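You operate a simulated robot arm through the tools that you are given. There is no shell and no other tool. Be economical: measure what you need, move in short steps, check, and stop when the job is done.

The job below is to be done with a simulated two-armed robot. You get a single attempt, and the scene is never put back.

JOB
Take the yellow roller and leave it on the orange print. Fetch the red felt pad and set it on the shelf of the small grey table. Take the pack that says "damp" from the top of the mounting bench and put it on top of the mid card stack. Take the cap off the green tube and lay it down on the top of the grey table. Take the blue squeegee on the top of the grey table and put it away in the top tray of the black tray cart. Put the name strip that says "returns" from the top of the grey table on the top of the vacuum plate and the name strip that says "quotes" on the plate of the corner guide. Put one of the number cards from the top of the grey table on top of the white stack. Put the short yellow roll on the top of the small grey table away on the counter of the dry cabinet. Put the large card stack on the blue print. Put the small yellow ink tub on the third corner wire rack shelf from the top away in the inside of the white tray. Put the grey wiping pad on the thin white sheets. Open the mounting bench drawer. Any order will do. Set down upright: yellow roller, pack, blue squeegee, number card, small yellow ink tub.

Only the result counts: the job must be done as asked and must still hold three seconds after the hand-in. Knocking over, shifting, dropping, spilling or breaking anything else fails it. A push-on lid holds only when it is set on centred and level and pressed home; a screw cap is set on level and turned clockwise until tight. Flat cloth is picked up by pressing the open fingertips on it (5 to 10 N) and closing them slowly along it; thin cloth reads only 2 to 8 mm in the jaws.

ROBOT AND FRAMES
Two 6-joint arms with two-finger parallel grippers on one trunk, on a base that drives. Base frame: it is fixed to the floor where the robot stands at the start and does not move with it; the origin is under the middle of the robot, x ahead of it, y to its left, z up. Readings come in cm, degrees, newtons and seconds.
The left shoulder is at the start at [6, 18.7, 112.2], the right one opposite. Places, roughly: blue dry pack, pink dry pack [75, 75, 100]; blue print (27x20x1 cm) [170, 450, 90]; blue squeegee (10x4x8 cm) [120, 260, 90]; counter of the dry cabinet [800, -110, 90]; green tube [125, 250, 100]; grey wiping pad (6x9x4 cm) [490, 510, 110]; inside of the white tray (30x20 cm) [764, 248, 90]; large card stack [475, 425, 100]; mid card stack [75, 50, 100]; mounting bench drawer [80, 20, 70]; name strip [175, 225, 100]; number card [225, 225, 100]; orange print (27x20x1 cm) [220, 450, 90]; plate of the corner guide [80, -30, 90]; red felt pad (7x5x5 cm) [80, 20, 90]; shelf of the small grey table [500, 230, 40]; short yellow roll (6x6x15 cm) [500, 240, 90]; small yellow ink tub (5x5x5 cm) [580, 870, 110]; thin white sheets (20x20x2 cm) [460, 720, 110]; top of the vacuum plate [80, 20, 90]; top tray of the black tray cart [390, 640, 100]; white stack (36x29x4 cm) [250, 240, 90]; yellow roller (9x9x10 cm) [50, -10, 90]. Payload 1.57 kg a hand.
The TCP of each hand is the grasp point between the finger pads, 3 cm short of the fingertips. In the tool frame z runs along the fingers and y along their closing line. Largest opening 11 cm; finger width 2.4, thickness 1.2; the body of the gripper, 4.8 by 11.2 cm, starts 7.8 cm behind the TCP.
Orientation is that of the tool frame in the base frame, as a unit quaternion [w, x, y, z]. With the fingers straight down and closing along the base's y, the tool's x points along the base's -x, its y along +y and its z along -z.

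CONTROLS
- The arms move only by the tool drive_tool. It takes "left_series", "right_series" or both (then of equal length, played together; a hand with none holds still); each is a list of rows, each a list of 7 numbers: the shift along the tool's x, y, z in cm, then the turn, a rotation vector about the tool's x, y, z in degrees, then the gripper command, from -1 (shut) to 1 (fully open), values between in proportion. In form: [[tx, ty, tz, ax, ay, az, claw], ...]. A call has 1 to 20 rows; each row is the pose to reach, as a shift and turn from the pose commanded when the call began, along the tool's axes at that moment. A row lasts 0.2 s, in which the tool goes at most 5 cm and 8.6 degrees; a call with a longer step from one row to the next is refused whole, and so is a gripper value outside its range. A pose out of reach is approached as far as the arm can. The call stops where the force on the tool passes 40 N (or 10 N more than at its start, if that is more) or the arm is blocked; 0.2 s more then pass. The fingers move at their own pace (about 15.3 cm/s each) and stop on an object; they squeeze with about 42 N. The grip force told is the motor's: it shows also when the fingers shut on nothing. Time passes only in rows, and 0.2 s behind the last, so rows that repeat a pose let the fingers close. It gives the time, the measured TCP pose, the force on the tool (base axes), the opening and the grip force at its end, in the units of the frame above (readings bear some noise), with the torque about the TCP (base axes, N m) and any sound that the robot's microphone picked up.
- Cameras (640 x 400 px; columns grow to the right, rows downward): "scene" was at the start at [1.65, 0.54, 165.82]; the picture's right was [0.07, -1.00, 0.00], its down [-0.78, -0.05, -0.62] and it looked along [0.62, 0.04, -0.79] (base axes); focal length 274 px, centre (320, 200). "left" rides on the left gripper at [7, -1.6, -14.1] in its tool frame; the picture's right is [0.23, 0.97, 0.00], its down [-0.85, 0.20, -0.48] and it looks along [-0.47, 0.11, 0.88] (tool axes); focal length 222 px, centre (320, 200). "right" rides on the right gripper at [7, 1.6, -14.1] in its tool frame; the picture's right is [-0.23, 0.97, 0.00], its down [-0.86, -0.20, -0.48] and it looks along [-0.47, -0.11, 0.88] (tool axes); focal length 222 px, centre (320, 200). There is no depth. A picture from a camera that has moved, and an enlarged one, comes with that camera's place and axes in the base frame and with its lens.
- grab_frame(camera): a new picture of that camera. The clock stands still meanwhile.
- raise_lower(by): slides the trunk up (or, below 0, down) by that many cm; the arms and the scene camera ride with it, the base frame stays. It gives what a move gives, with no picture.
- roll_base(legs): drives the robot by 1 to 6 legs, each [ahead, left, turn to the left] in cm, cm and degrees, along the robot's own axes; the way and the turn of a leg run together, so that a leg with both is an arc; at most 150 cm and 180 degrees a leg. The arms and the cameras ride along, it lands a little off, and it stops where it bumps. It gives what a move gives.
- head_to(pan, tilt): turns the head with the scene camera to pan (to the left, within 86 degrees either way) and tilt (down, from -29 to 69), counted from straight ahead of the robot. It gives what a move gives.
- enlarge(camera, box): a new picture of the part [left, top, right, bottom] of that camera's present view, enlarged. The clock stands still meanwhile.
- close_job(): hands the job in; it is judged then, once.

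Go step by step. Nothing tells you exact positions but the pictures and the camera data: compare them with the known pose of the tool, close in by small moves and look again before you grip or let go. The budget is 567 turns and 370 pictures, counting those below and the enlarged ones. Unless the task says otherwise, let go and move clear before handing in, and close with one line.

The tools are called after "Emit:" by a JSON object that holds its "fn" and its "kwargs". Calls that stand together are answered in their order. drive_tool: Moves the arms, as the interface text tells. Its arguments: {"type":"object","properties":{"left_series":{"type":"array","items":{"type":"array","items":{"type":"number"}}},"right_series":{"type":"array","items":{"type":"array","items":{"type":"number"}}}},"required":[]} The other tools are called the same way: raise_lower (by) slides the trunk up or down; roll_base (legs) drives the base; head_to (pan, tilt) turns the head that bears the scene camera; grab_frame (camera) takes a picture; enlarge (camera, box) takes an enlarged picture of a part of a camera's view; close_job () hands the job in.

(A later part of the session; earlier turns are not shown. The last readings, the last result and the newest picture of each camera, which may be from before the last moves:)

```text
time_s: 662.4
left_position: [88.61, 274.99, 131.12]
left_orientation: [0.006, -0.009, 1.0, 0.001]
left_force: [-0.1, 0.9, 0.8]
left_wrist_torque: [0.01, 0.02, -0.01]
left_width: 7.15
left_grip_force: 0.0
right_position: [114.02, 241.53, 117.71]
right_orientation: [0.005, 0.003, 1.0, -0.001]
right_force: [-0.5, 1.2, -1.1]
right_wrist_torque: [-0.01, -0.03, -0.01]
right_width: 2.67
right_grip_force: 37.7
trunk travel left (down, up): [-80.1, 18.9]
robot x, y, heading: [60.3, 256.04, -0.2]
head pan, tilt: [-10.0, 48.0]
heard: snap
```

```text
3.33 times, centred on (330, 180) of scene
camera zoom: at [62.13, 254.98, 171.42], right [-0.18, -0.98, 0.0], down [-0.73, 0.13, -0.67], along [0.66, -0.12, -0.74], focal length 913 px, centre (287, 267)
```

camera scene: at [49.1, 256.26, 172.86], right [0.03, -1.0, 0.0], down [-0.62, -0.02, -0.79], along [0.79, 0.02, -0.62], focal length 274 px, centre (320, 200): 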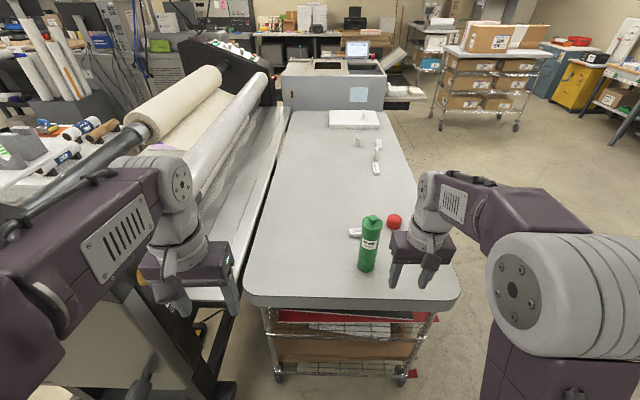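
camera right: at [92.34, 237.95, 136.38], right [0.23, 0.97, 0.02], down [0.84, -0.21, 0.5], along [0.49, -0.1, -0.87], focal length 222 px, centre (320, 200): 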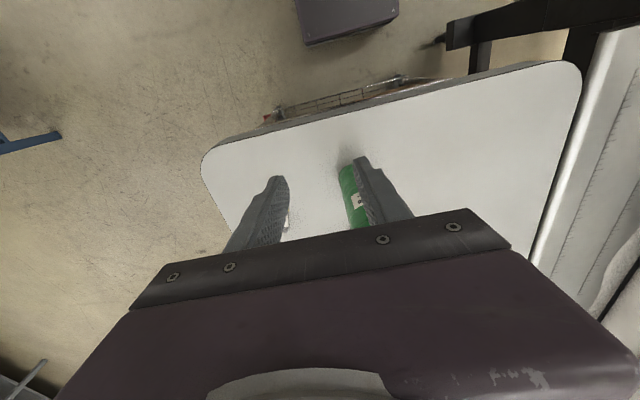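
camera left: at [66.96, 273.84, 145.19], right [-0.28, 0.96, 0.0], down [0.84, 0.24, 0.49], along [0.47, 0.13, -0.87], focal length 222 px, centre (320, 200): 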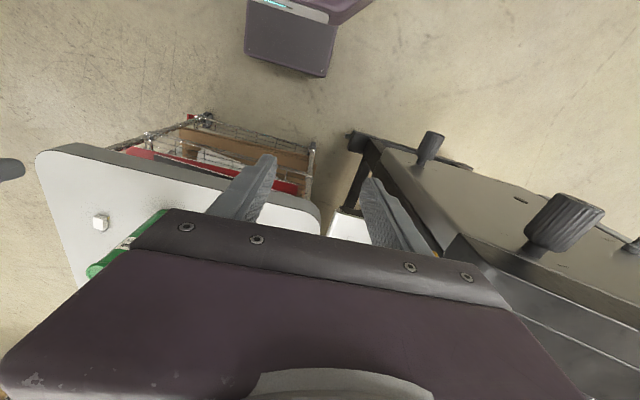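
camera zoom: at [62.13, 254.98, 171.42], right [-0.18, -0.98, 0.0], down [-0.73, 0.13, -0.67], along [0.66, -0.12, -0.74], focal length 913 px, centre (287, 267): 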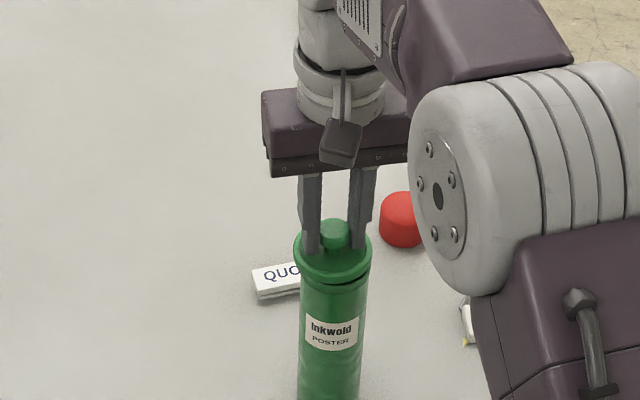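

The lid snapped free. I'll lift it clear and lay it on the free table area near [120,259].

Emit:
{"fn": "drive_tool", "kwargs": {"right_series": [[0, 0, -2, 0, 0, 0, -1], [0, 0, -4, 0, 0, 0, -1], [0, 0, -6.5, 0, 0, 0, -1], [0, 0, -9, 0, 0, 0, -1], [0, 0, -9, 0, 0, 0, -1]]}}

Emit:
{"fn": "enlarge", "kwargs": {"camera": "scene", "box": [250, 100, 410, 240]}}

```text
time_s: 663.6
left_position: [88.64, 275.0, 131.18]
left_orientation: [0.006, -0.009, 1.0, -0.001]
left_force: [0.8, 0.0, 0.3]
left_wrist_torque: [-0.01, -0.03, 0.01]
left_width: 7.17
left_grip_force: 0.1
right_position: [113.83, 241.66, 126.73]
right_orientation: [0.006, 0.003, 1.0, -0.001]
right_force: [-0.7, -0.5, -0.1]
right_wrist_torque: [0.01, -0.02, 0.0]
right_width: 2.77
right_grip_force: 38.3
trunk travel left (down, up): [-80.1, 18.9]
robot x, y, heading: [60.42, 256.63, -0.3]
head pan, tilt: [-10.0, 48.0]
```

```text
2.86 times, centred on (330, 170) of scene
camera zoom: at [62.16, 254.98, 171.42], right [-0.18, -0.98, 0.0], down [-0.73, 0.13, -0.67], along [0.66, -0.12, -0.74], focal length 782 px, centre (291, 286)
```

zoom: 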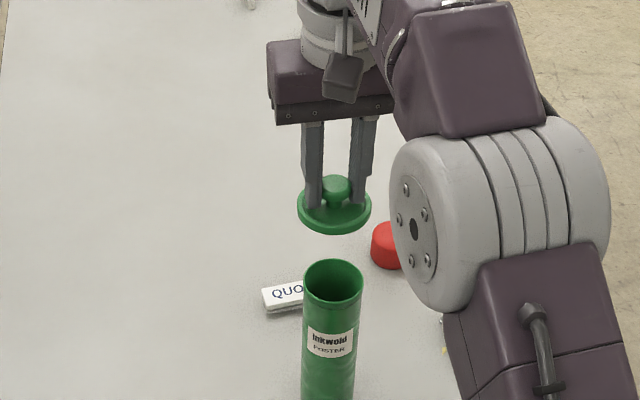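

Emit:
{"fn": "drive_tool", "kwargs": {"right_series": [[-1, 4, 0, 0, 0, 0, -1], [-2.5, 8, 0, 0, 0, 0, -1], [-4, 12, 0, 0, 0, 0, -1], [-5.5, 16, 0, 0, 0, 0, -1], [-7, 18.5, 2, 0, 0, 0, -1], [-7, 18.5, 6.5, 0, 0, 0, -1], [-7, 18.5, 11, 0, 0, 0, -1], [-7, 18.5, 15.5, 0, 0, 0, -1], [-7, 18.5, 20, 0, 0, 0, -1], [-7, 18.5, 24, 0, 0, 0, -1], [-7, 18.5, 24, 0, 0, 0, -1]]}}

Emit:
{"fn": "grab_frame", "kwargs": {"camera": "scene"}}

```text
time_s: 666.0
left_position: [88.61, 275.03, 131.29]
left_orientation: [0.007, -0.011, 1.0, 0.001]
left_force: [-0.7, -0.7, 0.4]
left_wrist_torque: [0.01, 0.03, -0.03]
left_width: 7.15
left_grip_force: 0.1
right_position: [116.38, 257.87, 103.47]
right_orientation: [0.005, 0.003, 1.0, -0.001]
right_force: [0.9, 0.6, -0.5]
right_wrist_torque: [0.01, -0.01, -0.01]
right_width: 2.8
right_grip_force: 38.0
right hand out of reach, approached as far as the arm can: row 1, 2, 3, 4, 5, 6, 7, 8, 9, 10, 11
trunk travel left (down, up): [-80.1, 18.9]
robot x, y, heading: [60.15, 256.02, -0.1]
head pan, tilt: [-10.0, 48.0]
```

```text
152 pictures are left
camera scene: at [62.12, 255.0, 171.42], right [-0.18, -0.98, 0.0], down [-0.73, 0.13, -0.67], along [0.66, -0.12, -0.74], focal length 274 px, centre (320, 200)
```

scene: 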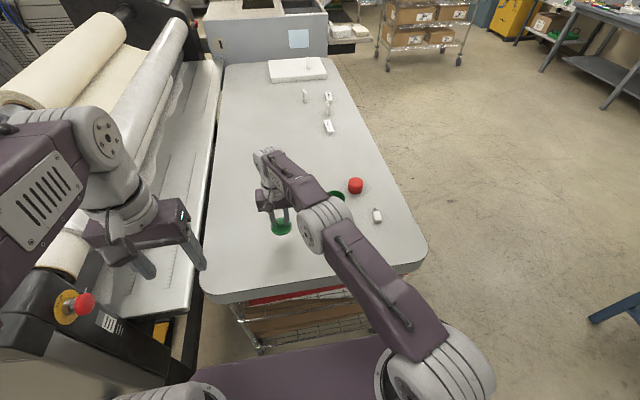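

Emit:
{"fn": "drive_tool", "kwargs": {"right_series": [[0, 0, 1.5, 0, 0, 0, -1], [0, 0, 2.5, 0, 0, 0, -1], [0, 0, 3.3, 0, 0, 0, -1], [0, 0, 4.1, 0, 0, 0, -1], [0, 0, 4.9, 0, 0, 0, -1], [0, 0, 5.7, 0, 0, 0, -1], [0, 0, 6.5, 0, 0, 0, -1], [0, 0, 7.3, 0, 0, 0, -1], [0, 0, 8.1, 0, 0, 0, -1], [0, 0, 8.9, 0, 0, 0, -1], [0, 0, 9.7, 0, 0, 0, -1]]}}

Emit:
{"fn": "enlarge", "kwargs": {"camera": "right", "box": [180, 60, 500, 260]}}

Emit:
{"fn": "enlarge", "kwargs": {"camera": "scene", "box": [220, 130, 380, 260]}}

```text
time_s: 668.2
left_position: [88.34, 274.97, 131.24]
left_orientation: [0.007, -0.009, 1.0, 0.0]
left_force: [-0.1, 0.3, 0.4]
left_wrist_torque: [-0.01, 0.05, 0.02]
left_width: 7.15
left_grip_force: 0.1
right_position: [116.42, 257.82, 95.98]
right_orientation: [0.015, 0.002, 1.0, 0.002]
right_force: [-7.1, -1.9, 23.5]
right_wrist_torque: [-0.22, 1.24, 0.04]
right_width: 2.77
right_grip_force: 38.1
right hand out of reach, approached as far as the arm can: row 10
trunk travel left (down, up): [-80.1, 18.9]
robot x, y, heading: [60.45, 256.38, -0.1]
head pan, tilt: [-10.0, 48.0]
stopped in row 10 (right hand): the force on the tool passed its limit (the readings are from after the stop); the commanded pose is now the measured one
```

```text
2.00 times, centred on (340, 160) of right
camera zoom: at [108.9, 259.4, 109.94], right [0.23, 0.97, 0.01], down [0.84, -0.21, 0.5], along [0.49, -0.11, -0.86], focal length 444 px, centre (280, 280)
```

zoom: 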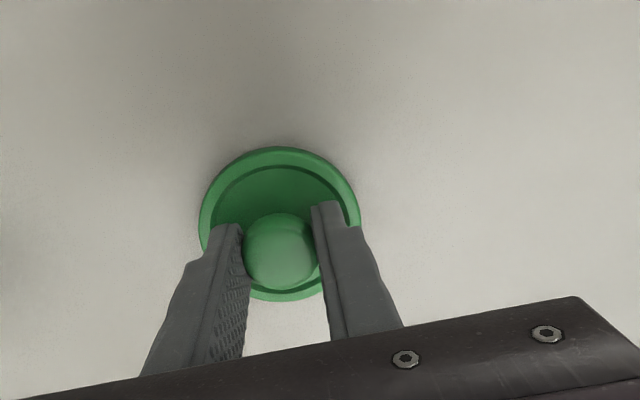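

```text
3.08 times, centred on (300, 195) of scene
camera zoom: at [61.76, 254.95, 171.44], right [-0.18, -0.98, 0.0], down [-0.73, 0.13, -0.67], along [0.66, -0.12, -0.74], focal length 842 px, centre (382, 215)
```

zoom: 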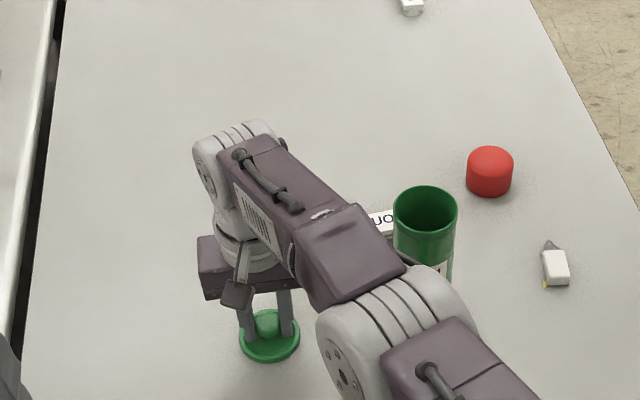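

Emit:
{"fn": "drive_tool", "kwargs": {"right_series": [[0, 0, -0.4, 0, 0, 0, -1], [0, 0, -0.4, 0, 0, 0, -0.4], [0, 0, -0.4, 0, 0, 0, -0.2], [0, 0, -0.4, 0, 0, 0, -0.2], [0, 0, -3, 0, 0, 0, -0.2], [0, 0, -7, 0, 0, 0, -0.2], [0, 0, -11, 0, 0, 0, -0.2], [0, 0, -15, 0, 0, 0, -0.2], [0, 0, -19, 0, 0, 0, -0.2], [0, 0, -23, 0, 0, 0, -0.2], [0, 0, -27, 0, 0, 0, -0.2]]}}

Emit:
{"fn": "enlarge", "kwargs": {"camera": "scene", "box": [220, 130, 380, 260]}}

```text
time_s: 670.6
left_position: [88.47, 274.92, 131.17]
left_orientation: [0.005, -0.01, 1.0, 0.0]
left_force: [-0.1, 0.8, 0.7]
left_wrist_torque: [0.01, -0.01, -0.03]
left_width: 7.16
left_grip_force: 0.1
right_position: [113.78, 256.85, 121.75]
right_orientation: [0.012, 0.003, 1.0, 0.002]
right_force: [0.0, 0.2, -0.4]
right_wrist_torque: [-0.01, -0.04, 0.01]
right_width: 4.42
right_grip_force: 0.0
right hand out of reach, approached as far as the arm can: row 9, 10, 11
trunk travel left (down, up): [-80.1, 18.9]
robot x, y, heading: [60.77, 256.34, -0.3]
head pan, tilt: [-10.0, 48.0]
```

```text
3.08 times, centred on (300, 195) of scene
camera zoom: at [62.03, 254.96, 171.42], right [-0.18, -0.98, 0.0], down [-0.73, 0.13, -0.67], along [0.66, -0.12, -0.74], focal length 842 px, centre (382, 215)
```

zoom: 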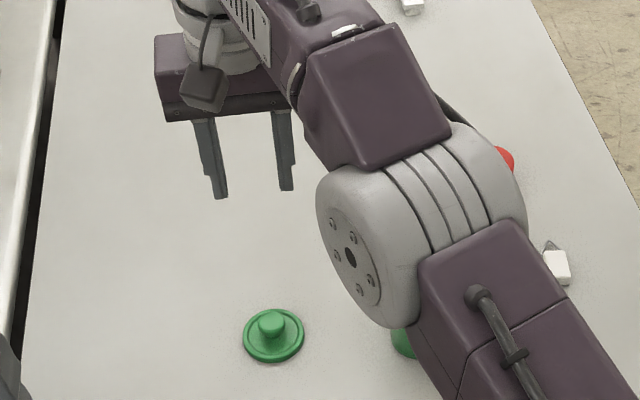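

The lid lies on the table. Now the strips, best from the south side: RETURNS at about [180,228] and QUOTES at about [130.5,242.5]. Driving round.

Emit:
{"fn": "roll_base", "kwargs": {"legs": [[-42, 0, 0], [0, -110, 0], [0, 0, 90], [0, -142, 0]]}}

Emit:
{"fn": "head_to", "kwargs": {"pan": 0, "tilt": 42}}

Emit:
{"fn": "grab_frame", "kwargs": {"camera": "scene"}}

```text
time_s: 689.0
left_position: [145.24, 174.55, 131.1]
left_orientation: [-0.004, 0.714, -0.7, -0.005]
left_force: [0.3, 0.8, 0.0]
left_wrist_torque: [0.0, 0.0, -0.01]
left_width: 7.15
left_grip_force: 0.1
right_position: [163.44, 199.78, 121.67]
right_orientation: [0.008, -0.705, 0.709, 0.01]
right_force: [0.7, 0.2, -1.1]
right_wrist_torque: [0.04, 0.03, 0.04]
right_width: 4.38
right_grip_force: 0.1
trunk travel left (down, up): [-80.1, 18.9]
robot x, y, heading: [164.14, 146.16, 90.0]
head pan, tilt: [-10.0, 48.0]
```

```text
time_s: 689.7
left_position: [145.27, 174.59, 131.11]
left_orientation: [-0.005, 0.715, -0.699, -0.005]
left_force: [0.2, 0.7, 0.4]
left_wrist_torque: [-0.01, 0.01, -0.01]
left_width: 7.15
left_grip_force: 0.2
right_position: [163.39, 199.78, 121.7]
right_orientation: [0.008, -0.706, 0.708, 0.01]
right_force: [-0.1, 0.4, 0.2]
right_wrist_torque: [-0.02, 0.02, -0.02]
right_width: 4.41
right_grip_force: 0.2
trunk travel left (down, up): [-80.1, 18.9]
robot x, y, heading: [164.5, 146.25, 90.0]
head pan, tilt: [0.0, 42.0]
```

```text
148 pictures are left
camera scene: at [164.26, 148.62, 172.27], right [1.0, 0.0, 0.0], down [0.0, -0.67, -0.74], along [0.0, 0.74, -0.67], focal length 274 px, centre (320, 200)
```

scene: 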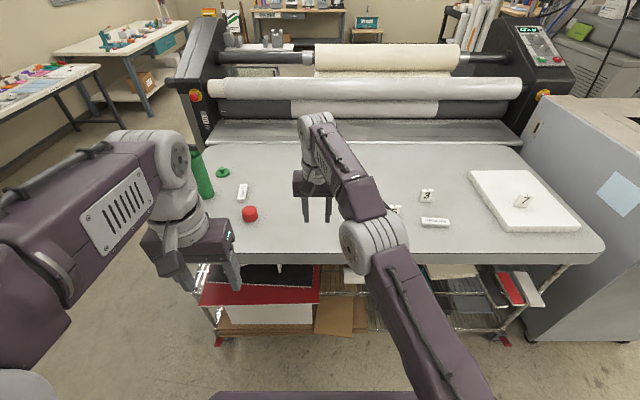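

Emit:
{"fn": "roll_base", "kwargs": {"legs": [[30, 0, 0]]}}

Emit:
{"fn": "grab_frame", "kwargs": {"camera": "right"}}

Emit:
{"fn": "grab_frame", "kwargs": {"camera": "scene"}}

```text
time_s: 691.7
left_position: [145.19, 203.84, 131.13]
left_orientation: [-0.004, 0.716, -0.698, -0.005]
left_force: [-0.4, -0.3, -0.3]
left_wrist_torque: [0.02, 0.01, 0.01]
left_width: 7.15
left_grip_force: 0.1
right_position: [163.2, 229.12, 121.75]
right_orientation: [0.009, -0.707, 0.707, 0.01]
right_force: [0.0, 0.0, 1.1]
right_wrist_torque: [0.0, -0.01, -0.04]
right_width: 4.41
right_grip_force: 0.0
trunk travel left (down, up): [-80.1, 18.9]
robot x, y, heading: [163.57, 175.57, 90.1]
head pan, tilt: [0.0, 42.0]
```

```text
147 pictures are left
camera right: at [161.58, 221.85, 135.77], right [-0.97, 0.23, 0.01], down [0.2, 0.84, 0.5], along [0.11, 0.49, -0.87], focal length 222 px, centre (320, 200)
```

right: 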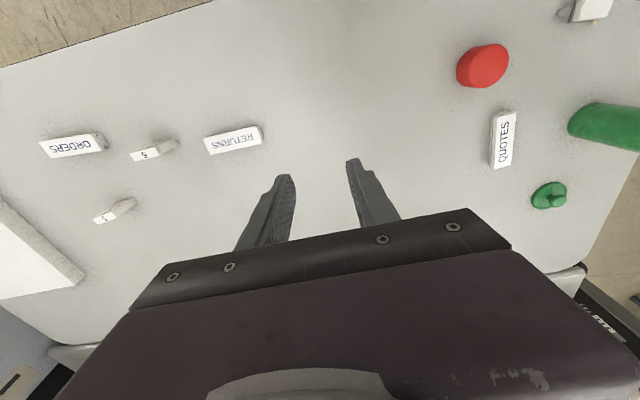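

```text
146 pictures are left
camera scene: at [164.21, 178.02, 172.28], right [1.0, 0.0, 0.0], down [0.0, -0.67, -0.74], along [0.0, 0.74, -0.67], focal length 274 px, centre (320, 200)
```

scene: 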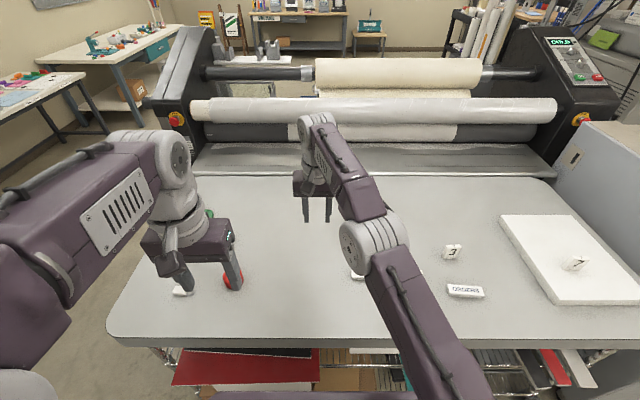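

RETURNS lies along x at about [179.8,229]. I'll rotate the right gripper 90° and go over it.

Emit:
{"fn": "drive_tool", "kwargs": {"right_series": [[0, -2, 0, 0, 0.8, 8, 0], [0, -4, 0, 0, 1.4, 16, 0], [0, -6, 0, 0, 1.4, 24, 0], [0, -8, 0, 0, 1.4, 32, 0], [0, -10, 0, 0, 1.4, 40, 0], [0, -12, 1, 0, 1.4, 48, 0], [0, -14, 2, 0, 1.4, 56, 0], [0, -16, 4, 0, 1.4, 64, 0], [0, -16.6, 7, 0, 1.4, 72, 0], [0, -16.6, 10, 0, 1.4, 80, 0], [0, -16.6, 13, 0, 1.4, 88, 0], [0, -16.6, 14, 0, 1.4, 90, 0], [0, -16.6, 14, 0, 1.4, 90, 0]]}}

Emit:
{"fn": "enlarge", "kwargs": {"camera": "right", "box": [180, 60, 500, 260]}}

Emit:
{"fn": "enlarge", "kwargs": {"camera": "scene", "box": [280, 170, 440, 300]}}

```text
time_s: 694.5
left_position: [145.4, 204.07, 131.12]
left_orientation: [-0.004, 0.716, -0.698, -0.004]
left_force: [0.2, 0.6, 0.2]
left_wrist_torque: [-0.02, 0.04, -0.02]
left_width: 7.12
left_grip_force: 0.1
right_position: [179.69, 229.74, 107.62]
right_orientation: [-0.01, 0.001, 1.0, 0.005]
right_force: [-0.4, -0.4, -1.3]
right_wrist_torque: [-0.01, 0.0, 0.0]
right_width: 5.51
right_grip_force: 0.0
trunk travel left (down, up): [-80.1, 18.9]
robot x, y, heading: [163.98, 176.27, 90.0]
head pan, tilt: [0.0, 42.0]
```

```text
2.00 times, centred on (340, 160) of right
camera zoom: at [172.93, 231.22, 121.95], right [0.23, 0.97, 0.01], down [0.86, -0.21, 0.46], along [0.45, -0.1, -0.89], focal length 444 px, centre (280, 280)
```

zoom: 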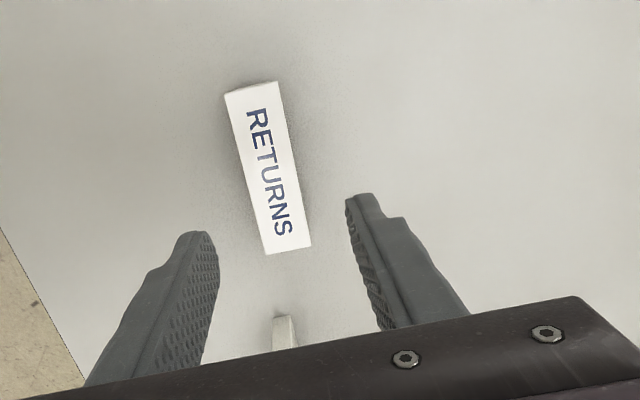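

```text
3.08 times, centred on (360, 235) of scene
camera zoom: at [164.2, 178.27, 172.27], right [1.0, 0.0, 0.0], down [0.0, -0.67, -0.74], along [0.0, 0.74, -0.67], focal length 842 px, centre (197, 92)
```

zoom: 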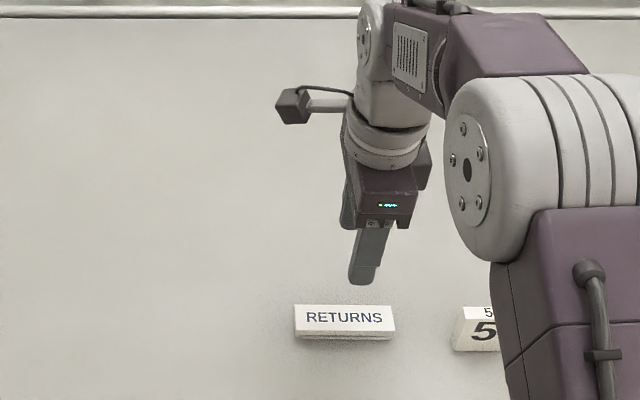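

Emit:
{"fn": "drive_tool", "kwargs": {"right_series": [[0, -0.5, 4, 0, -1, 0, 0], [0, -0.5, 8, 0, -1, 0, 0], [0, -0.5, 10, 0, -1, 0, 0], [0, -0.5, 11, 0, -1, 0, 0], [0, -0.5, 11.6, 0, -1, 0, 0], [0, -0.5, 12.2, 0, -1, 0, 0], [0, -0.5, 12.2, 0, -1, 0, 0], [0, -0.5, 12.2, 0, -1, 0, -0.6], [0, -0.5, 12.2, 0, -1, 0, -1], [0, -0.5, 12.2, 0, -1, 0, -1]]}}

Emit:
{"fn": "enlarge", "kwargs": {"camera": "right", "box": [180, 60, 500, 260]}}

```text
time_s: 696.7
left_position: [145.19, 204.09, 131.14]
left_orientation: [-0.004, 0.716, -0.698, -0.005]
left_force: [0.3, 0.1, -0.4]
left_wrist_torque: [-0.01, 0.02, 0.0]
left_width: 7.16
left_grip_force: 0.2
right_position: [179.55, 229.39, 95.48]
right_orientation: [-0.001, 0.0, 1.0, 0.005]
right_force: [0.1, 0.8, -0.4]
right_wrist_torque: [0.03, 0.04, 0.0]
right_width: 3.09
right_grip_force: 39.9
trunk travel left (down, up): [-80.1, 18.9]
robot x, y, heading: [164.35, 176.0, 90.2]
head pan, tilt: [0.0, 42.0]
```

```text
2.00 times, centred on (340, 160) of right
camera zoom: at [172.48, 230.79, 109.58], right [0.23, 0.97, 0.01], down [0.86, -0.2, 0.48], along [0.46, -0.1, -0.88], focal length 444 px, centre (280, 280)
```

zoom: 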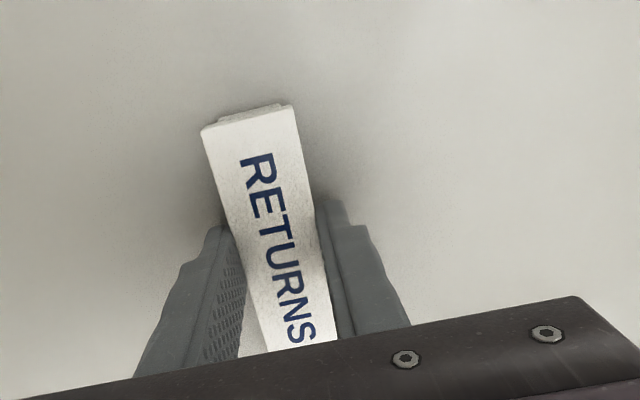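

Emit:
{"fn": "drive_tool", "kwargs": {"right_series": [[0, 0, -4, 0, 0, 0, -1], [0, 0, -8, 0, 0, 0, -1], [0, 0, -12, 0, 0, 0, -1], [0, 0, -16, 0, 0, 0, -1], [0, -4, -18, 0, 0, 0, -1], [0, -8, -20, 0, 0, 0, -1], [0, -12, -22, 0, 0, 0, -1], [-2, -16, -22, 0, 0, 0, -1], [-4, -19, -22, 0, 0, 0, -1]]}}

Emit:
{"fn": "roll_base", "kwargs": {"legs": [[0, 18, 0], [7, 0, 0]]}}

Emit:
{"fn": "grab_frame", "kwargs": {"camera": "left"}}

Emit:
{"fn": "grab_frame", "kwargs": {"camera": "scene"}}

```text
time_s: 698.7
left_position: [145.25, 203.99, 131.18]
left_orientation: [-0.005, 0.716, -0.698, -0.005]
left_force: [0.9, -0.6, 0.7]
left_wrist_torque: [0.02, -0.01, 0.01]
left_width: 7.15
left_grip_force: 0.0
right_position: [183.63, 209.95, 117.23]
right_orientation: [-0.001, 0.0, 1.0, 0.005]
right_force: [0.6, 0.0, -0.9]
right_wrist_torque: [-0.01, -0.01, -0.02]
right_width: 3.09
right_grip_force: 39.9
trunk travel left (down, up): [-80.1, 18.9]
robot x, y, heading: [164.0, 175.59, 90.0]
head pan, tilt: [0.0, 42.0]
```

```text
time_s: 700.9
left_position: [127.52, 210.25, 131.43]
left_orientation: [-0.007, 0.716, -0.698, -0.006]
left_force: [0.6, 0.5, -0.3]
left_wrist_torque: [0.08, 0.02, -0.02]
left_width: 7.14
left_grip_force: 0.2
right_position: [165.63, 216.62, 117.34]
right_orientation: [-0.001, -0.001, 1.0, 0.008]
right_force: [-0.2, -1.2, -0.2]
right_wrist_torque: [0.05, -0.01, 0.01]
right_width: 3.08
right_grip_force: 39.9
trunk travel left (down, up): [-80.1, 18.9]
robot x, y, heading: [146.21, 182.73, 90.3]
head pan, tilt: [0.0, 42.0]
```

```text
142 pictures are left
camera left: at [129.19, 203.07, 145.35], right [-0.97, -0.25, 0.0], down [-0.22, 0.84, 0.49], along [-0.12, 0.48, -0.87], focal length 222 px, centre (320, 200)
```

left: 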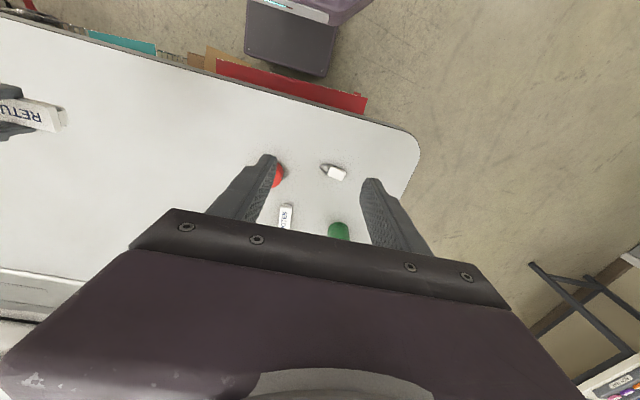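

```text
141 pictures are left
camera scene: at [146.49, 184.24, 172.29], right [1.0, 0.0, 0.0], down [0.0, -0.67, -0.75], along [0.0, 0.75, -0.67], focal length 274 px, centre (320, 200)
```

scene: 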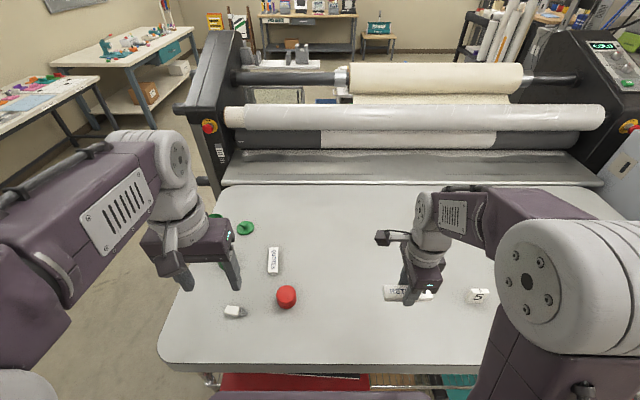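

Emit:
{"fn": "drive_tool", "kwargs": {"left_series": [[-4, -0.5, 1, 0, 0, 0, 0], [-8, -1, 2, 0, 0, 0, 0], [-12, -1.5, 3, 0, 0, 0, 0], [-16, -2, 4, 0, 0, 0, 0], [-20, -2.5, 5, 0, 0, 0, 0], [-24, -2.9, 7, 0, 0, 0, 0], [-28, -2.9, 9, 0, 0, 0, 0], [-30.3, -2.9, 13, 0, 0, 0, 0], [-30.3, -2.9, 17.5, 0, 0, 0, 0], [-30.3, -2.9, 22, 0, 0, 0, 0], [-30.3, -2.9, 24, 0, 0, 0, 0], [-30.3, -2.9, 24, 0, 0, 0, 0]]}}

Emit:
{"fn": "enlarge", "kwargs": {"camera": "left", "box": [140, 60, 460, 260]}}

Emit:
{"fn": "enlarge", "kwargs": {"camera": "scene", "box": [200, 190, 360, 320]}}

```text
time_s: 703.5
left_position: [129.3, 241.75, 107.55]
left_orientation: [-0.006, 0.716, -0.698, -0.005]
left_force: [0.2, 0.6, -0.2]
left_wrist_torque: [0.02, 0.03, -0.04]
left_width: 5.48
left_grip_force: 0.0
left hand out of reach, approached as far as the arm can: row 8
right_position: [165.57, 217.17, 117.24]
right_orientation: [-0.001, 0.0, 1.0, 0.005]
right_force: [0.4, 0.8, 0.0]
right_wrist_torque: [0.03, 0.04, -0.02]
right_width: 3.08
right_grip_force: 39.4
trunk travel left (down, up): [-80.1, 18.9]
robot x, y, heading: [146.28, 183.0, 90.0]
head pan, tilt: [0.0, 42.0]
```

```text
2.00 times, centred on (300, 160) of left
camera zoom: at [131.05, 234.62, 121.64], right [-0.97, -0.25, 0.0], down [-0.22, 0.84, 0.49], along [-0.12, 0.47, -0.87], focal length 444 px, centre (360, 280)
```

zoom: 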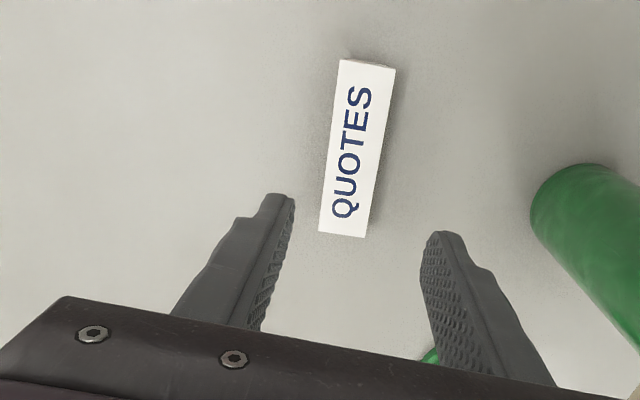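

```text
3.08 times, centred on (280, 255) of scene
camera zoom: at [146.33, 185.08, 172.27], right [1.0, 0.0, 0.0], down [0.0, -0.67, -0.74], along [0.0, 0.74, -0.67], focal length 842 px, centre (443, 31)
```

zoom: 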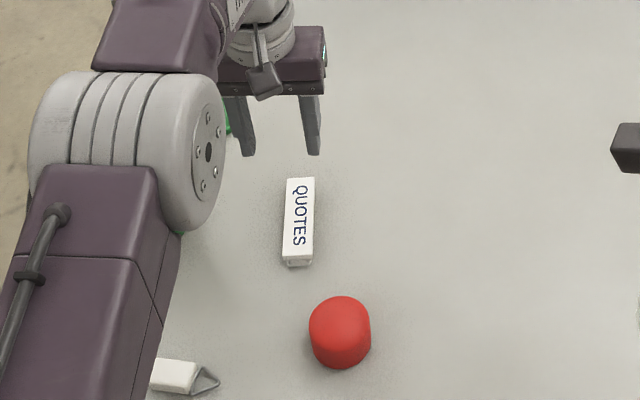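

Emit:
{"fn": "drive_tool", "kwargs": {"left_series": [[0.5, -0.4, 4, 0, 0, -2, 0], [0.5, -0.4, 8, 0, 0, -4.5, 0], [0.5, -0.4, 10, 0, 0, -4.5, 0], [0.5, -0.4, 11, 0, 0, -4.5, 0], [0.5, -0.4, 11.6, 0, 0, -4.5, 0], [0.5, -0.4, 12.1, 0, 0, -4.5, 0], [0.5, -0.4, 12.1, 0, 0, -4.5, 0], [0.5, -0.4, 12.1, 0, 0, -4.5, -0.6], [0.5, -0.4, 12.1, 0, 0, -4.5, -1], [0.5, -0.4, 12.1, 0, 0, -4.5, -1]]}}

Emit:
{"fn": "enlarge", "kwargs": {"camera": "left", "box": [140, 60, 460, 260]}}

```text
time_s: 705.6
left_position: [129.63, 241.3, 95.41]
left_orientation: [-0.005, 0.743, -0.67, -0.004]
left_force: [0.2, 0.1, 1.0]
left_wrist_torque: [-0.03, 0.0, -0.02]
left_width: 3.08
left_grip_force: 40.1
right_position: [165.56, 217.24, 117.21]
right_orientation: [-0.001, -0.001, 1.0, 0.005]
right_force: [0.5, 0.7, 0.5]
right_wrist_torque: [0.0, -0.01, -0.03]
right_width: 3.08
right_grip_force: 39.8
trunk travel left (down, up): [-80.1, 18.9]
robot x, y, heading: [145.94, 182.85, 90.4]
head pan, tilt: [0.0, 42.0]
```

```text
2.00 times, centred on (300, 160) of left
camera zoom: at [132.02, 234.34, 109.53], right [-0.94, -0.33, 0.0], down [-0.29, 0.82, 0.49], along [-0.16, 0.46, -0.87], focal length 444 px, centre (360, 280)
```

zoom: 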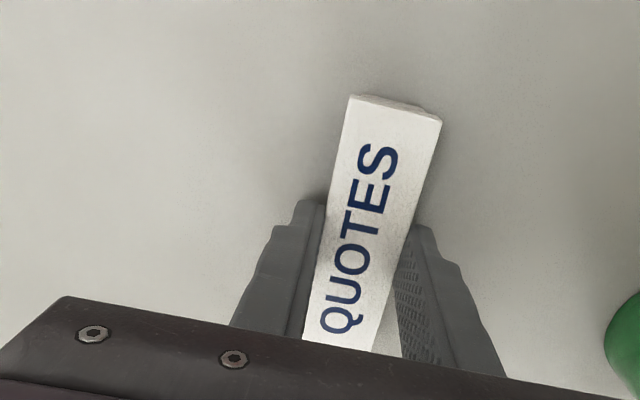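

Emit:
{"fn": "drive_tool", "kwargs": {"left_series": [[0, 0, -4, 0, 0, 0, -1], [0, 0, -8, 0, 0, 0, -1], [0, 0, -12, 0, 0, 0, -1], [0, 0, -16, 0, 0, 0, -1], [0, 0, -20, 0, 0, 0, -1], [4, 0, -23, 0, 0, 0, -1], [8, 0, -25, 0, 0, 0, -1], [12, 0, -27, 0, 0, 0, -1], [16, 0, -27, 0, 0, 0, -1], [20, 0, -27, 0, 0, 0, -1]]}}

Emit:
{"fn": "roll_base", "kwargs": {"legs": [[-38, 0, 0]]}}

Emit:
{"fn": "grab_frame", "kwargs": {"camera": "scene"}}

```text
time_s: 707.9
left_position: [131.86, 220.89, 122.16]
left_orientation: [-0.006, 0.743, -0.669, -0.005]
left_force: [0.0, -0.7, 0.2]
left_wrist_torque: [-0.02, 0.02, -0.03]
left_width: 3.08
left_grip_force: 39.2
right_position: [165.45, 216.99, 117.3]
right_orientation: [-0.001, 0.0, 1.0, 0.007]
right_force: [0.5, -0.6, 0.5]
right_wrist_torque: [0.01, -0.02, 0.01]
right_width: 3.07
right_grip_force: 39.5
trunk travel left (down, up): [-80.1, 18.9]
robot x, y, heading: [146.41, 182.77, 90.2]
head pan, tilt: [0.0, 42.0]
```

```text
time_s: 710.3
left_position: [132.15, 182.49, 122.03]
left_orientation: [-0.005, 0.742, -0.67, -0.004]
left_force: [-0.7, -0.4, -0.7]
left_wrist_torque: [-0.01, -0.03, 0.0]
left_width: 3.09
left_grip_force: 40.3
right_position: [165.78, 178.55, 117.09]
right_orientation: [-0.001, 0.0, 1.0, 0.005]
right_force: [0.2, -0.1, -1.6]
right_wrist_torque: [-0.01, -0.04, -0.01]
right_width: 3.08
right_grip_force: 39.6
trunk travel left (down, up): [-80.1, 18.9]
robot x, y, heading: [146.57, 144.0, 90.0]
head pan, tilt: [0.0, 42.0]
```

```text
137 pictures are left
camera scene: at [146.45, 146.56, 172.27], right [1.0, 0.0, 0.0], down [0.0, -0.67, -0.74], along [0.0, 0.74, -0.67], focal length 274 px, centre (320, 200)
```

scene: 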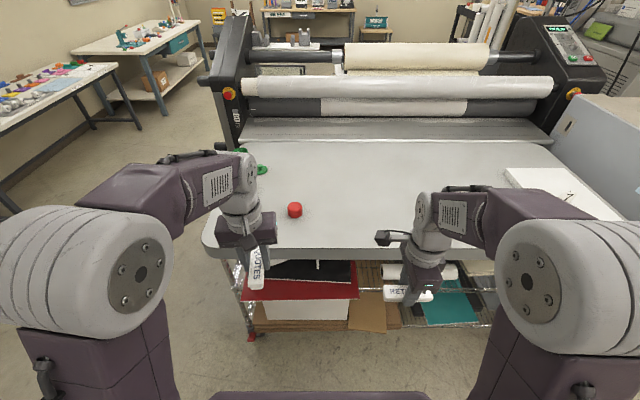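

Both strips are held. Now to the bench's far side: turn to face -x and strafe to y≈-5.

Emit:
{"fn": "roll_base", "kwargs": {"legs": [[0, -15, 0], [0, 0, 90], [0, 75, 0], [0, 74, 0]]}}

Emit:
{"fn": "head_to", "kwargs": {"pan": 0, "tilt": 42}}

Emit:
{"fn": "grab_frame", "kwargs": {"camera": "scene"}}

```text
time_s: 722.9
left_position: [123.6, -20.74, 122.12]
left_orientation: [-0.001, 0.999, 0.049, -0.006]
left_force: [0.5, 0.9, -0.4]
left_wrist_torque: [0.03, -0.04, 0.0]
left_width: 3.07
left_grip_force: 39.6
right_position: [127.72, 12.9, 117.14]
right_orientation: [-0.005, -0.705, 0.709, 0.003]
right_force: [-0.6, -0.2, -0.2]
right_wrist_torque: [0.03, 0.05, 0.02]
right_width: 3.07
right_grip_force: 39.9
trunk travel left (down, up): [-80.1, 18.9]
robot x, y, heading: [162.09, -6.72, 179.9]
head pan, tilt: [0.0, 42.0]
```

```text
time_s: 723.5
left_position: [123.53, -20.74, 122.15]
left_orientation: [0.0, 0.999, 0.049, -0.007]
left_force: [-0.2, -0.8, -0.7]
left_wrist_torque: [-0.02, 0.0, -0.03]
left_width: 3.08
left_grip_force: 39.6
right_position: [127.74, 12.81, 117.23]
right_orientation: [-0.005, -0.705, 0.709, 0.002]
right_force: [-0.9, 1.1, -1.1]
right_wrist_torque: [0.04, -0.02, 0.01]
right_width: 3.06
right_grip_force: 39.7
trunk travel left (down, up): [-80.1, 18.9]
robot x, y, heading: [161.85, -6.72, 180.1]
head pan, tilt: [0.0, 42.0]
```

```text
136 pictures are left
camera scene: at [159.76, -6.65, 172.27], right [0.0, 1.0, 0.0], down [0.67, 0.0, -0.74], along [-0.74, 0.0, -0.67], focal length 274 px, centre (320, 200)
```

scene: 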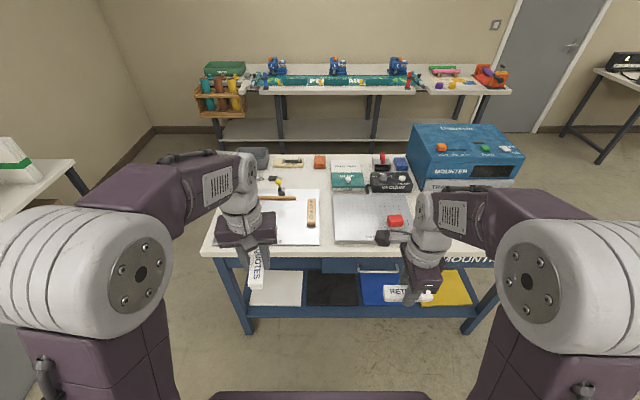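

Emit:
{"fn": "enlarge", "kwargs": {"camera": "scene", "box": [190, 140, 510, 330]}}

```text
2.00 times, centred on (350, 235) of scene
camera zoom: at [159.76, -6.65, 172.27], right [0.0, 1.0, 0.0], down [0.67, 0.0, -0.74], along [-0.74, 0.0, -0.67], focal length 548 px, centre (260, 130)
```

zoom: 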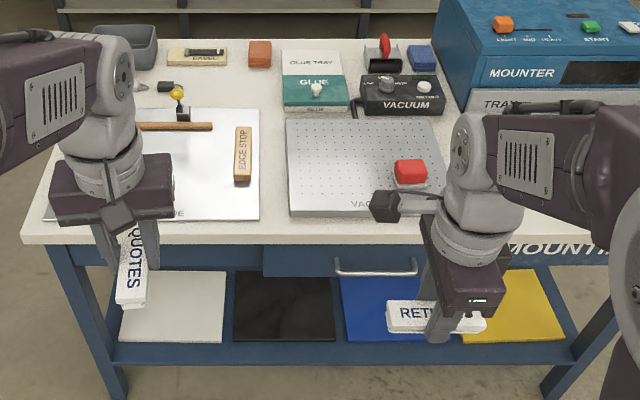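

Both targets are clear. I'll drive 30 cm closer and place both strips.

Emit:
{"fn": "roll_base", "kwargs": {"legs": [[30, 0, 0]]}}

Emit:
{"fn": "head_to", "kwargs": {"pan": 0, "tilt": 52}}

Emit:
{"fn": "grab_frame", "kwargs": {"camera": "scene"}}

```text
time_s: 725.5
left_position: [93.55, -20.89, 122.31]
left_orientation: [0.0, 0.999, 0.05, -0.007]
left_force: [0.5, 0.2, 0.2]
left_wrist_torque: [-0.01, 0.02, -0.01]
left_width: 3.07
left_grip_force: 39.9
right_position: [97.64, 12.81, 117.31]
right_orientation: [-0.004, -0.707, 0.707, 0.003]
right_force: [0.4, -0.5, -0.5]
right_wrist_torque: [-0.01, 0.02, 0.0]
right_width: 3.09
right_grip_force: 40.2
trunk travel left (down, up): [-80.1, 18.9]
robot x, y, heading: [131.54, -6.53, -180.3]
head pan, tilt: [0.0, 42.0]
```

```text
time_s: 726.2
left_position: [93.37, -20.81, 122.03]
left_orientation: [-0.001, 0.999, 0.05, -0.006]
left_force: [0.7, 0.5, -0.1]
left_wrist_torque: [-0.01, -0.03, 0.01]
left_width: 3.09
left_grip_force: 39.7
right_position: [97.35, 12.84, 117.21]
right_orientation: [-0.003, -0.706, 0.708, 0.003]
right_force: [-0.8, -0.6, -1.1]
right_wrist_torque: [0.04, 0.0, 0.01]
right_width: 3.07
right_grip_force: 39.4
trunk travel left (down, up): [-80.1, 18.9]
robot x, y, heading: [131.86, -6.7, -180.0]
head pan, tilt: [0.0, 52.0]
```

```text
134 pictures are left
camera scene: at [130.35, -6.68, 170.89], right [0.0, 1.0, 0.0], down [0.79, 0.0, -0.62], along [-0.62, 0.0, -0.79], focal length 274 px, centre (320, 200)
```

scene: 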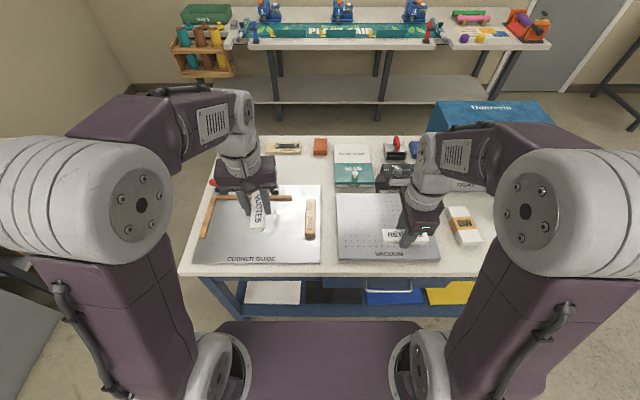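

Emit:
{"fn": "drive_tool", "kwargs": {"left_series": [[-2.5, 0.3, 3, 0, 0, 0, -1], [-5, 0.6, 6, 0, 0, 0, -1], [-7.5, 0.9, 9, 0, 0, 0, -1], [-9.57, 1.25, 12, 0, 0, 0, -1], [-9.57, 1.25, 16, 0, 0, 0, -1], [-9.57, 1.25, 20, 0, 0, 0, -1], [-9.57, 1.25, 23, 0, 0, 0, -1], [-9.57, 1.25, 23, 0, 0, 0, -1]], "right_series": [[0.5, 3.5, 1, 0, 0, 0, -1], [1, 7, 2, 0, 0, 0, -1], [1.5, 10.5, 3, 0, 0, 0, -1], [2, 14, 5, 0, 0, 0, -1], [2.4, 17.3, 8, 0, 0, 0, -1], [2.4, 17.3, 12, 0, 0, 0, -1], [2.4, 17.3, 16, 0, 0, 0, -1], [2.4, 17.3, 18, 0, 0, 0, -1]]}}

Emit:
{"fn": "enlarge", "kwargs": {"camera": "scene", "box": [190, 140, 470, 290]}}

```text
time_s: 728.0
left_position: [83.62, -23.25, 99.23]
left_orientation: [-0.001, 0.999, 0.051, -0.006]
left_force: [0.2, 1.0, -0.2]
left_wrist_torque: [0.01, -0.02, -0.01]
left_width: 3.08
left_grip_force: 39.5
right_position: [80.05, 10.36, 99.26]
right_orientation: [-0.004, -0.707, 0.708, 0.003]
right_force: [-0.4, 0.9, -1.5]
right_wrist_torque: [0.0, 0.01, -0.02]
right_width: 3.08
right_grip_force: 40.1
trunk travel left (down, up): [-80.1, 18.9]
robot x, y, heading: [131.72, -6.98, -179.9]
head pan, tilt: [0.0, 52.0]
```

```text
2.29 times, centred on (330, 215) of scene
camera zoom: at [130.34, -6.66, 170.89], right [0.0, 1.0, 0.0], down [0.79, 0.0, -0.62], along [-0.62, 0.0, -0.79], focal length 626 px, centre (297, 166)
```

zoom: 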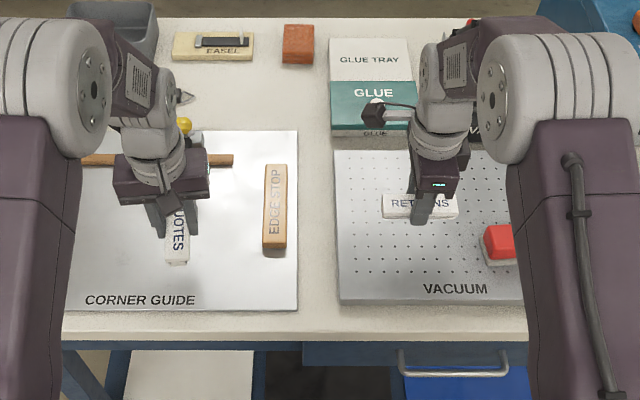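

Emit:
{"fn": "drive_tool", "kwargs": {"left_series": [[0, 0, 3, 0, 0, 0, -1], [0, 0, 5.5, 0, 0, 0, -1], [0, 0, 6.5, 0, 0, 0, -1], [0, 0, 7.1, 0, 0, 0, -1], [0, 0, 7.7, 0, 0, 0, -1], [0, 0, 8.3, 0, 0, 0, -1], [0, 0, 8.9, 0, 0, 0, -1], [0, 0, 9.5, 0, 0, 0, -1], [0, 0, 10.1, 0, 0, 0, -1]]}}

Emit:
{"fn": "drive_tool", "kwargs": {"right_series": [[0, 0, 3, 0, 0, 0, -1], [0, 0, 5.5, 0, 0, 0, -1], [0, 0, 6.5, 0, 0, 0, -1], [0, 0, 7.1, 0, 0, 0, -1], [0, 0, 7.7, 0, 0, 0, -1], [0, 0, 8.3, 0, 0, 0, -1], [0, 0, 8.9, 0, 0, 0, -1], [0, 0, 9.5, 0, 0, 0, -1], [0, 0, 10.1, 0, 0, 0, -1]]}}

Emit:
{"fn": "enlarge", "kwargs": {"camera": "scene", "box": [190, 140, 470, 290]}}

```text
time_s: 730.0
left_position: [83.46, -23.1, 89.85]
left_orientation: [0.0, 0.999, 0.05, -0.01]
left_force: [7.1, -1.2, 26.1]
left_wrist_torque: [-0.32, -0.13, 0.08]
left_width: 3.07
left_grip_force: 40.0
right_position: [80.31, 10.38, 99.61]
right_orientation: [-0.005, -0.706, 0.708, 0.004]
right_force: [-0.5, 1.0, -1.0]
right_wrist_torque: [0.0, 0.0, -0.01]
right_width: 3.08
right_grip_force: 40.1
trunk travel left (down, up): [-80.1, 18.9]
robot x, y, heading: [131.68, -6.83, -179.9]
head pan, tilt: [0.0, 52.0]
stopped in row 9 (left hand): the force on the tool passed its limit (the readings are from after the stop); the commanded pose is now the measured one
```

```text
time_s: 731.2
left_position: [83.54, -23.18, 89.9]
left_orientation: [0.0, 0.999, 0.05, -0.013]
left_force: [6.8, -0.8, 22.7]
left_wrist_torque: [-0.37, -0.45, 0.11]
left_width: 3.11
left_grip_force: 39.8
right_position: [80.4, 10.2, 92.09]
right_orientation: [-0.005, -0.706, 0.708, 0.003]
right_force: [0.5, -0.7, -1.1]
right_wrist_torque: [0.0, -0.03, 0.0]
right_width: 3.07
right_grip_force: 39.7
trunk travel left (down, up): [-80.1, 18.9]
robot x, y, heading: [132.24, -6.74, -180.0]
head pan, tilt: [0.0, 52.0]
stopped in row 5 (left hand): the force on the tool passed its limit (the readings are from after the stop); the commanded pose is now the measured one
```

```text
2.29 times, centred on (330, 215) of scene
camera zoom: at [130.92, -6.53, 170.86], right [0.0, 1.0, 0.0], down [0.79, 0.0, -0.62], along [-0.62, 0.0, -0.79], focal length 626 px, centre (297, 166)
```

zoom: 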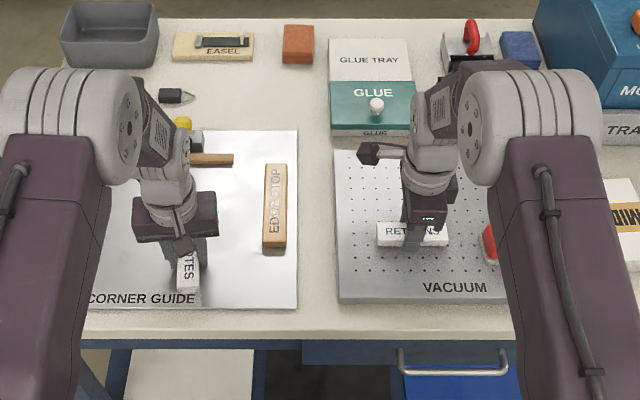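

Left strip is down; release it and rise.

Emit:
{"fn": "drive_tool", "kwargs": {"left_series": [[0, 0, -0.4, 0, 0, 0, -1], [0, 0, -0.4, 0, 0, 0, -0.3], [0, 0, -0.4, 0, 0, 0, -0.1], [0, 0, -0.4, 0, 0, 0, -0.1], [0, 0, -4, 0, 0, 0, -0.1], [0, 0, -8, 0, 0, 0, -0.1], [0, 0, -12, 0, 0, 0, -0.1], [0, 0, -16, 0, 0, 0, -0.1], [4, 0, -18, 0, 0, 0, -0.1], [8, 0, -20, 0, 0, 0, -0.1]]}}

Emit:
{"fn": "drive_tool", "kwargs": {"right_series": [[0, 0, 0.6, 0, 0, 0, -1], [0, 0, 1.2, 0, 0, 0, -1], [0, 0, 1.8, 0, 0, 0, -1], [0, 0, 2.4, 0, 0, 0, -1], [0, 0, 3, 0, 0, 0, -1]]}}

Emit:
{"fn": "enlarge", "kwargs": {"camera": "scene", "box": [190, 140, 470, 290]}}

```text
time_s: 733.4
left_position: [91.87, -22.26, 109.47]
left_orientation: [-0.001, 0.999, 0.051, -0.012]
left_force: [0.2, 0.0, -0.4]
left_wrist_torque: [0.01, 0.05, -0.04]
left_width: 4.95
left_grip_force: 0.1
right_position: [80.17, 10.28, 92.2]
right_orientation: [-0.003, -0.706, 0.708, 0.003]
right_force: [0.3, 0.6, -0.7]
right_wrist_torque: [-0.01, 0.05, 0.01]
right_width: 3.06
right_grip_force: 39.9
trunk travel left (down, up): [-80.1, 18.9]
robot x, y, heading: [131.62, -6.84, -179.8]
head pan, tilt: [0.0, 52.0]
```

```text
time_s: 734.1
left_position: [92.04, -22.3, 109.51]
left_orientation: [-0.002, 0.999, 0.05, -0.014]
left_force: [-0.2, 0.4, -0.2]
left_wrist_torque: [-0.03, 0.0, 0.01]
left_width: 4.97
left_grip_force: 0.0
right_position: [79.92, 10.13, 91.29]
right_orientation: [-0.008, -0.707, 0.707, 0.01]
right_force: [9.5, 0.0, 22.3]
right_wrist_torque: [-0.17, -0.63, 0.04]
right_width: 3.07
right_grip_force: 39.8
trunk travel left (down, up): [-80.1, 18.9]
robot x, y, heading: [131.62, -6.39, -180.1]
head pan, tilt: [0.0, 52.0]
stopped in row 3 (right hand): the force on the tool passed its limit (the readings are from after the stop); the commanded pose is now the measured one
```

```text
2.29 times, centred on (330, 215) of scene
camera zoom: at [131.04, -6.83, 170.91], right [0.0, 1.0, 0.0], down [0.79, 0.0, -0.62], along [-0.62, 0.0, -0.79], focal length 626 px, centre (297, 166)
```

zoom: 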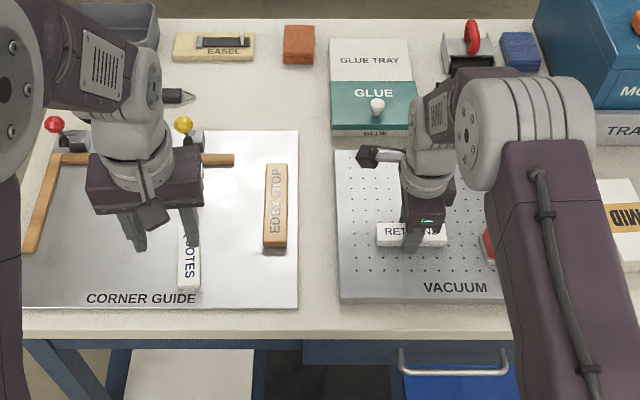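

Emit:
{"fn": "drive_tool", "kwargs": {"right_series": [[0, 0, -0.4, 0, 0, 0, -1], [0, 0, -0.4, 0, 0, 0, -0.3], [0, 0, -0.4, 0, 0, 0, -0.1], [0, 0, -0.4, 0, 0, 0, -0.1], [0, 0, -4, 0, 0, 0, -0.1], [0, 0, -8, 0, 0, 0, -0.1], [0, 0, -12, 0, 0, 0, -0.1], [0, 0, -16, 0, 0, 0, -0.1], [0, -4, -18, 0, 0, 0, -0.1], [0, -8, -20, 0, 0, 0, -0.1]]}}

Emit:
{"fn": "grab_frame", "kwargs": {"camera": "scene"}}

```text
time_s: 736.3
left_position: [91.83, -22.2, 109.39]
left_orientation: [-0.001, 0.999, 0.05, -0.013]
left_force: [-0.1, 0.4, -0.4]
left_wrist_torque: [0.0, 0.02, 0.0]
left_width: 4.95
left_grip_force: 0.0
right_position: [88.48, 10.43, 110.87]
right_orientation: [0.008, 0.707, -0.707, -0.007]
right_force: [-0.4, -0.5, -0.5]
right_wrist_torque: [-0.02, 0.03, 0.02]
right_width: 4.95
right_grip_force: 0.0
trunk travel left (down, up): [-80.1, 18.9]
robot x, y, heading: [132.04, -6.44, -179.8]
head pan, tilt: [0.0, 52.0]
```

```text
130 pictures are left
camera scene: at [130.71, -6.69, 170.88], right [0.0, 1.0, 0.0], down [0.79, 0.0, -0.62], along [-0.62, 0.0, -0.79], focal length 274 px, centre (320, 200)
```

scene: 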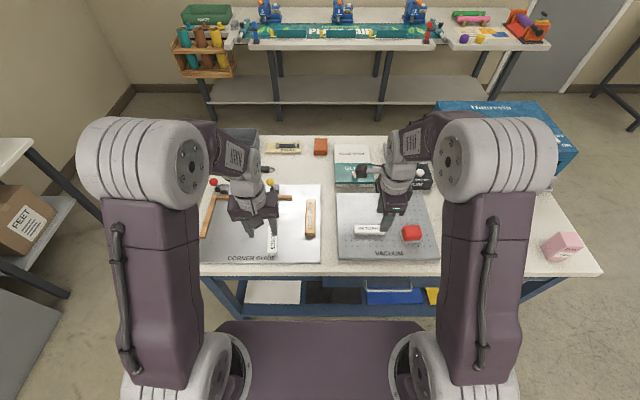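

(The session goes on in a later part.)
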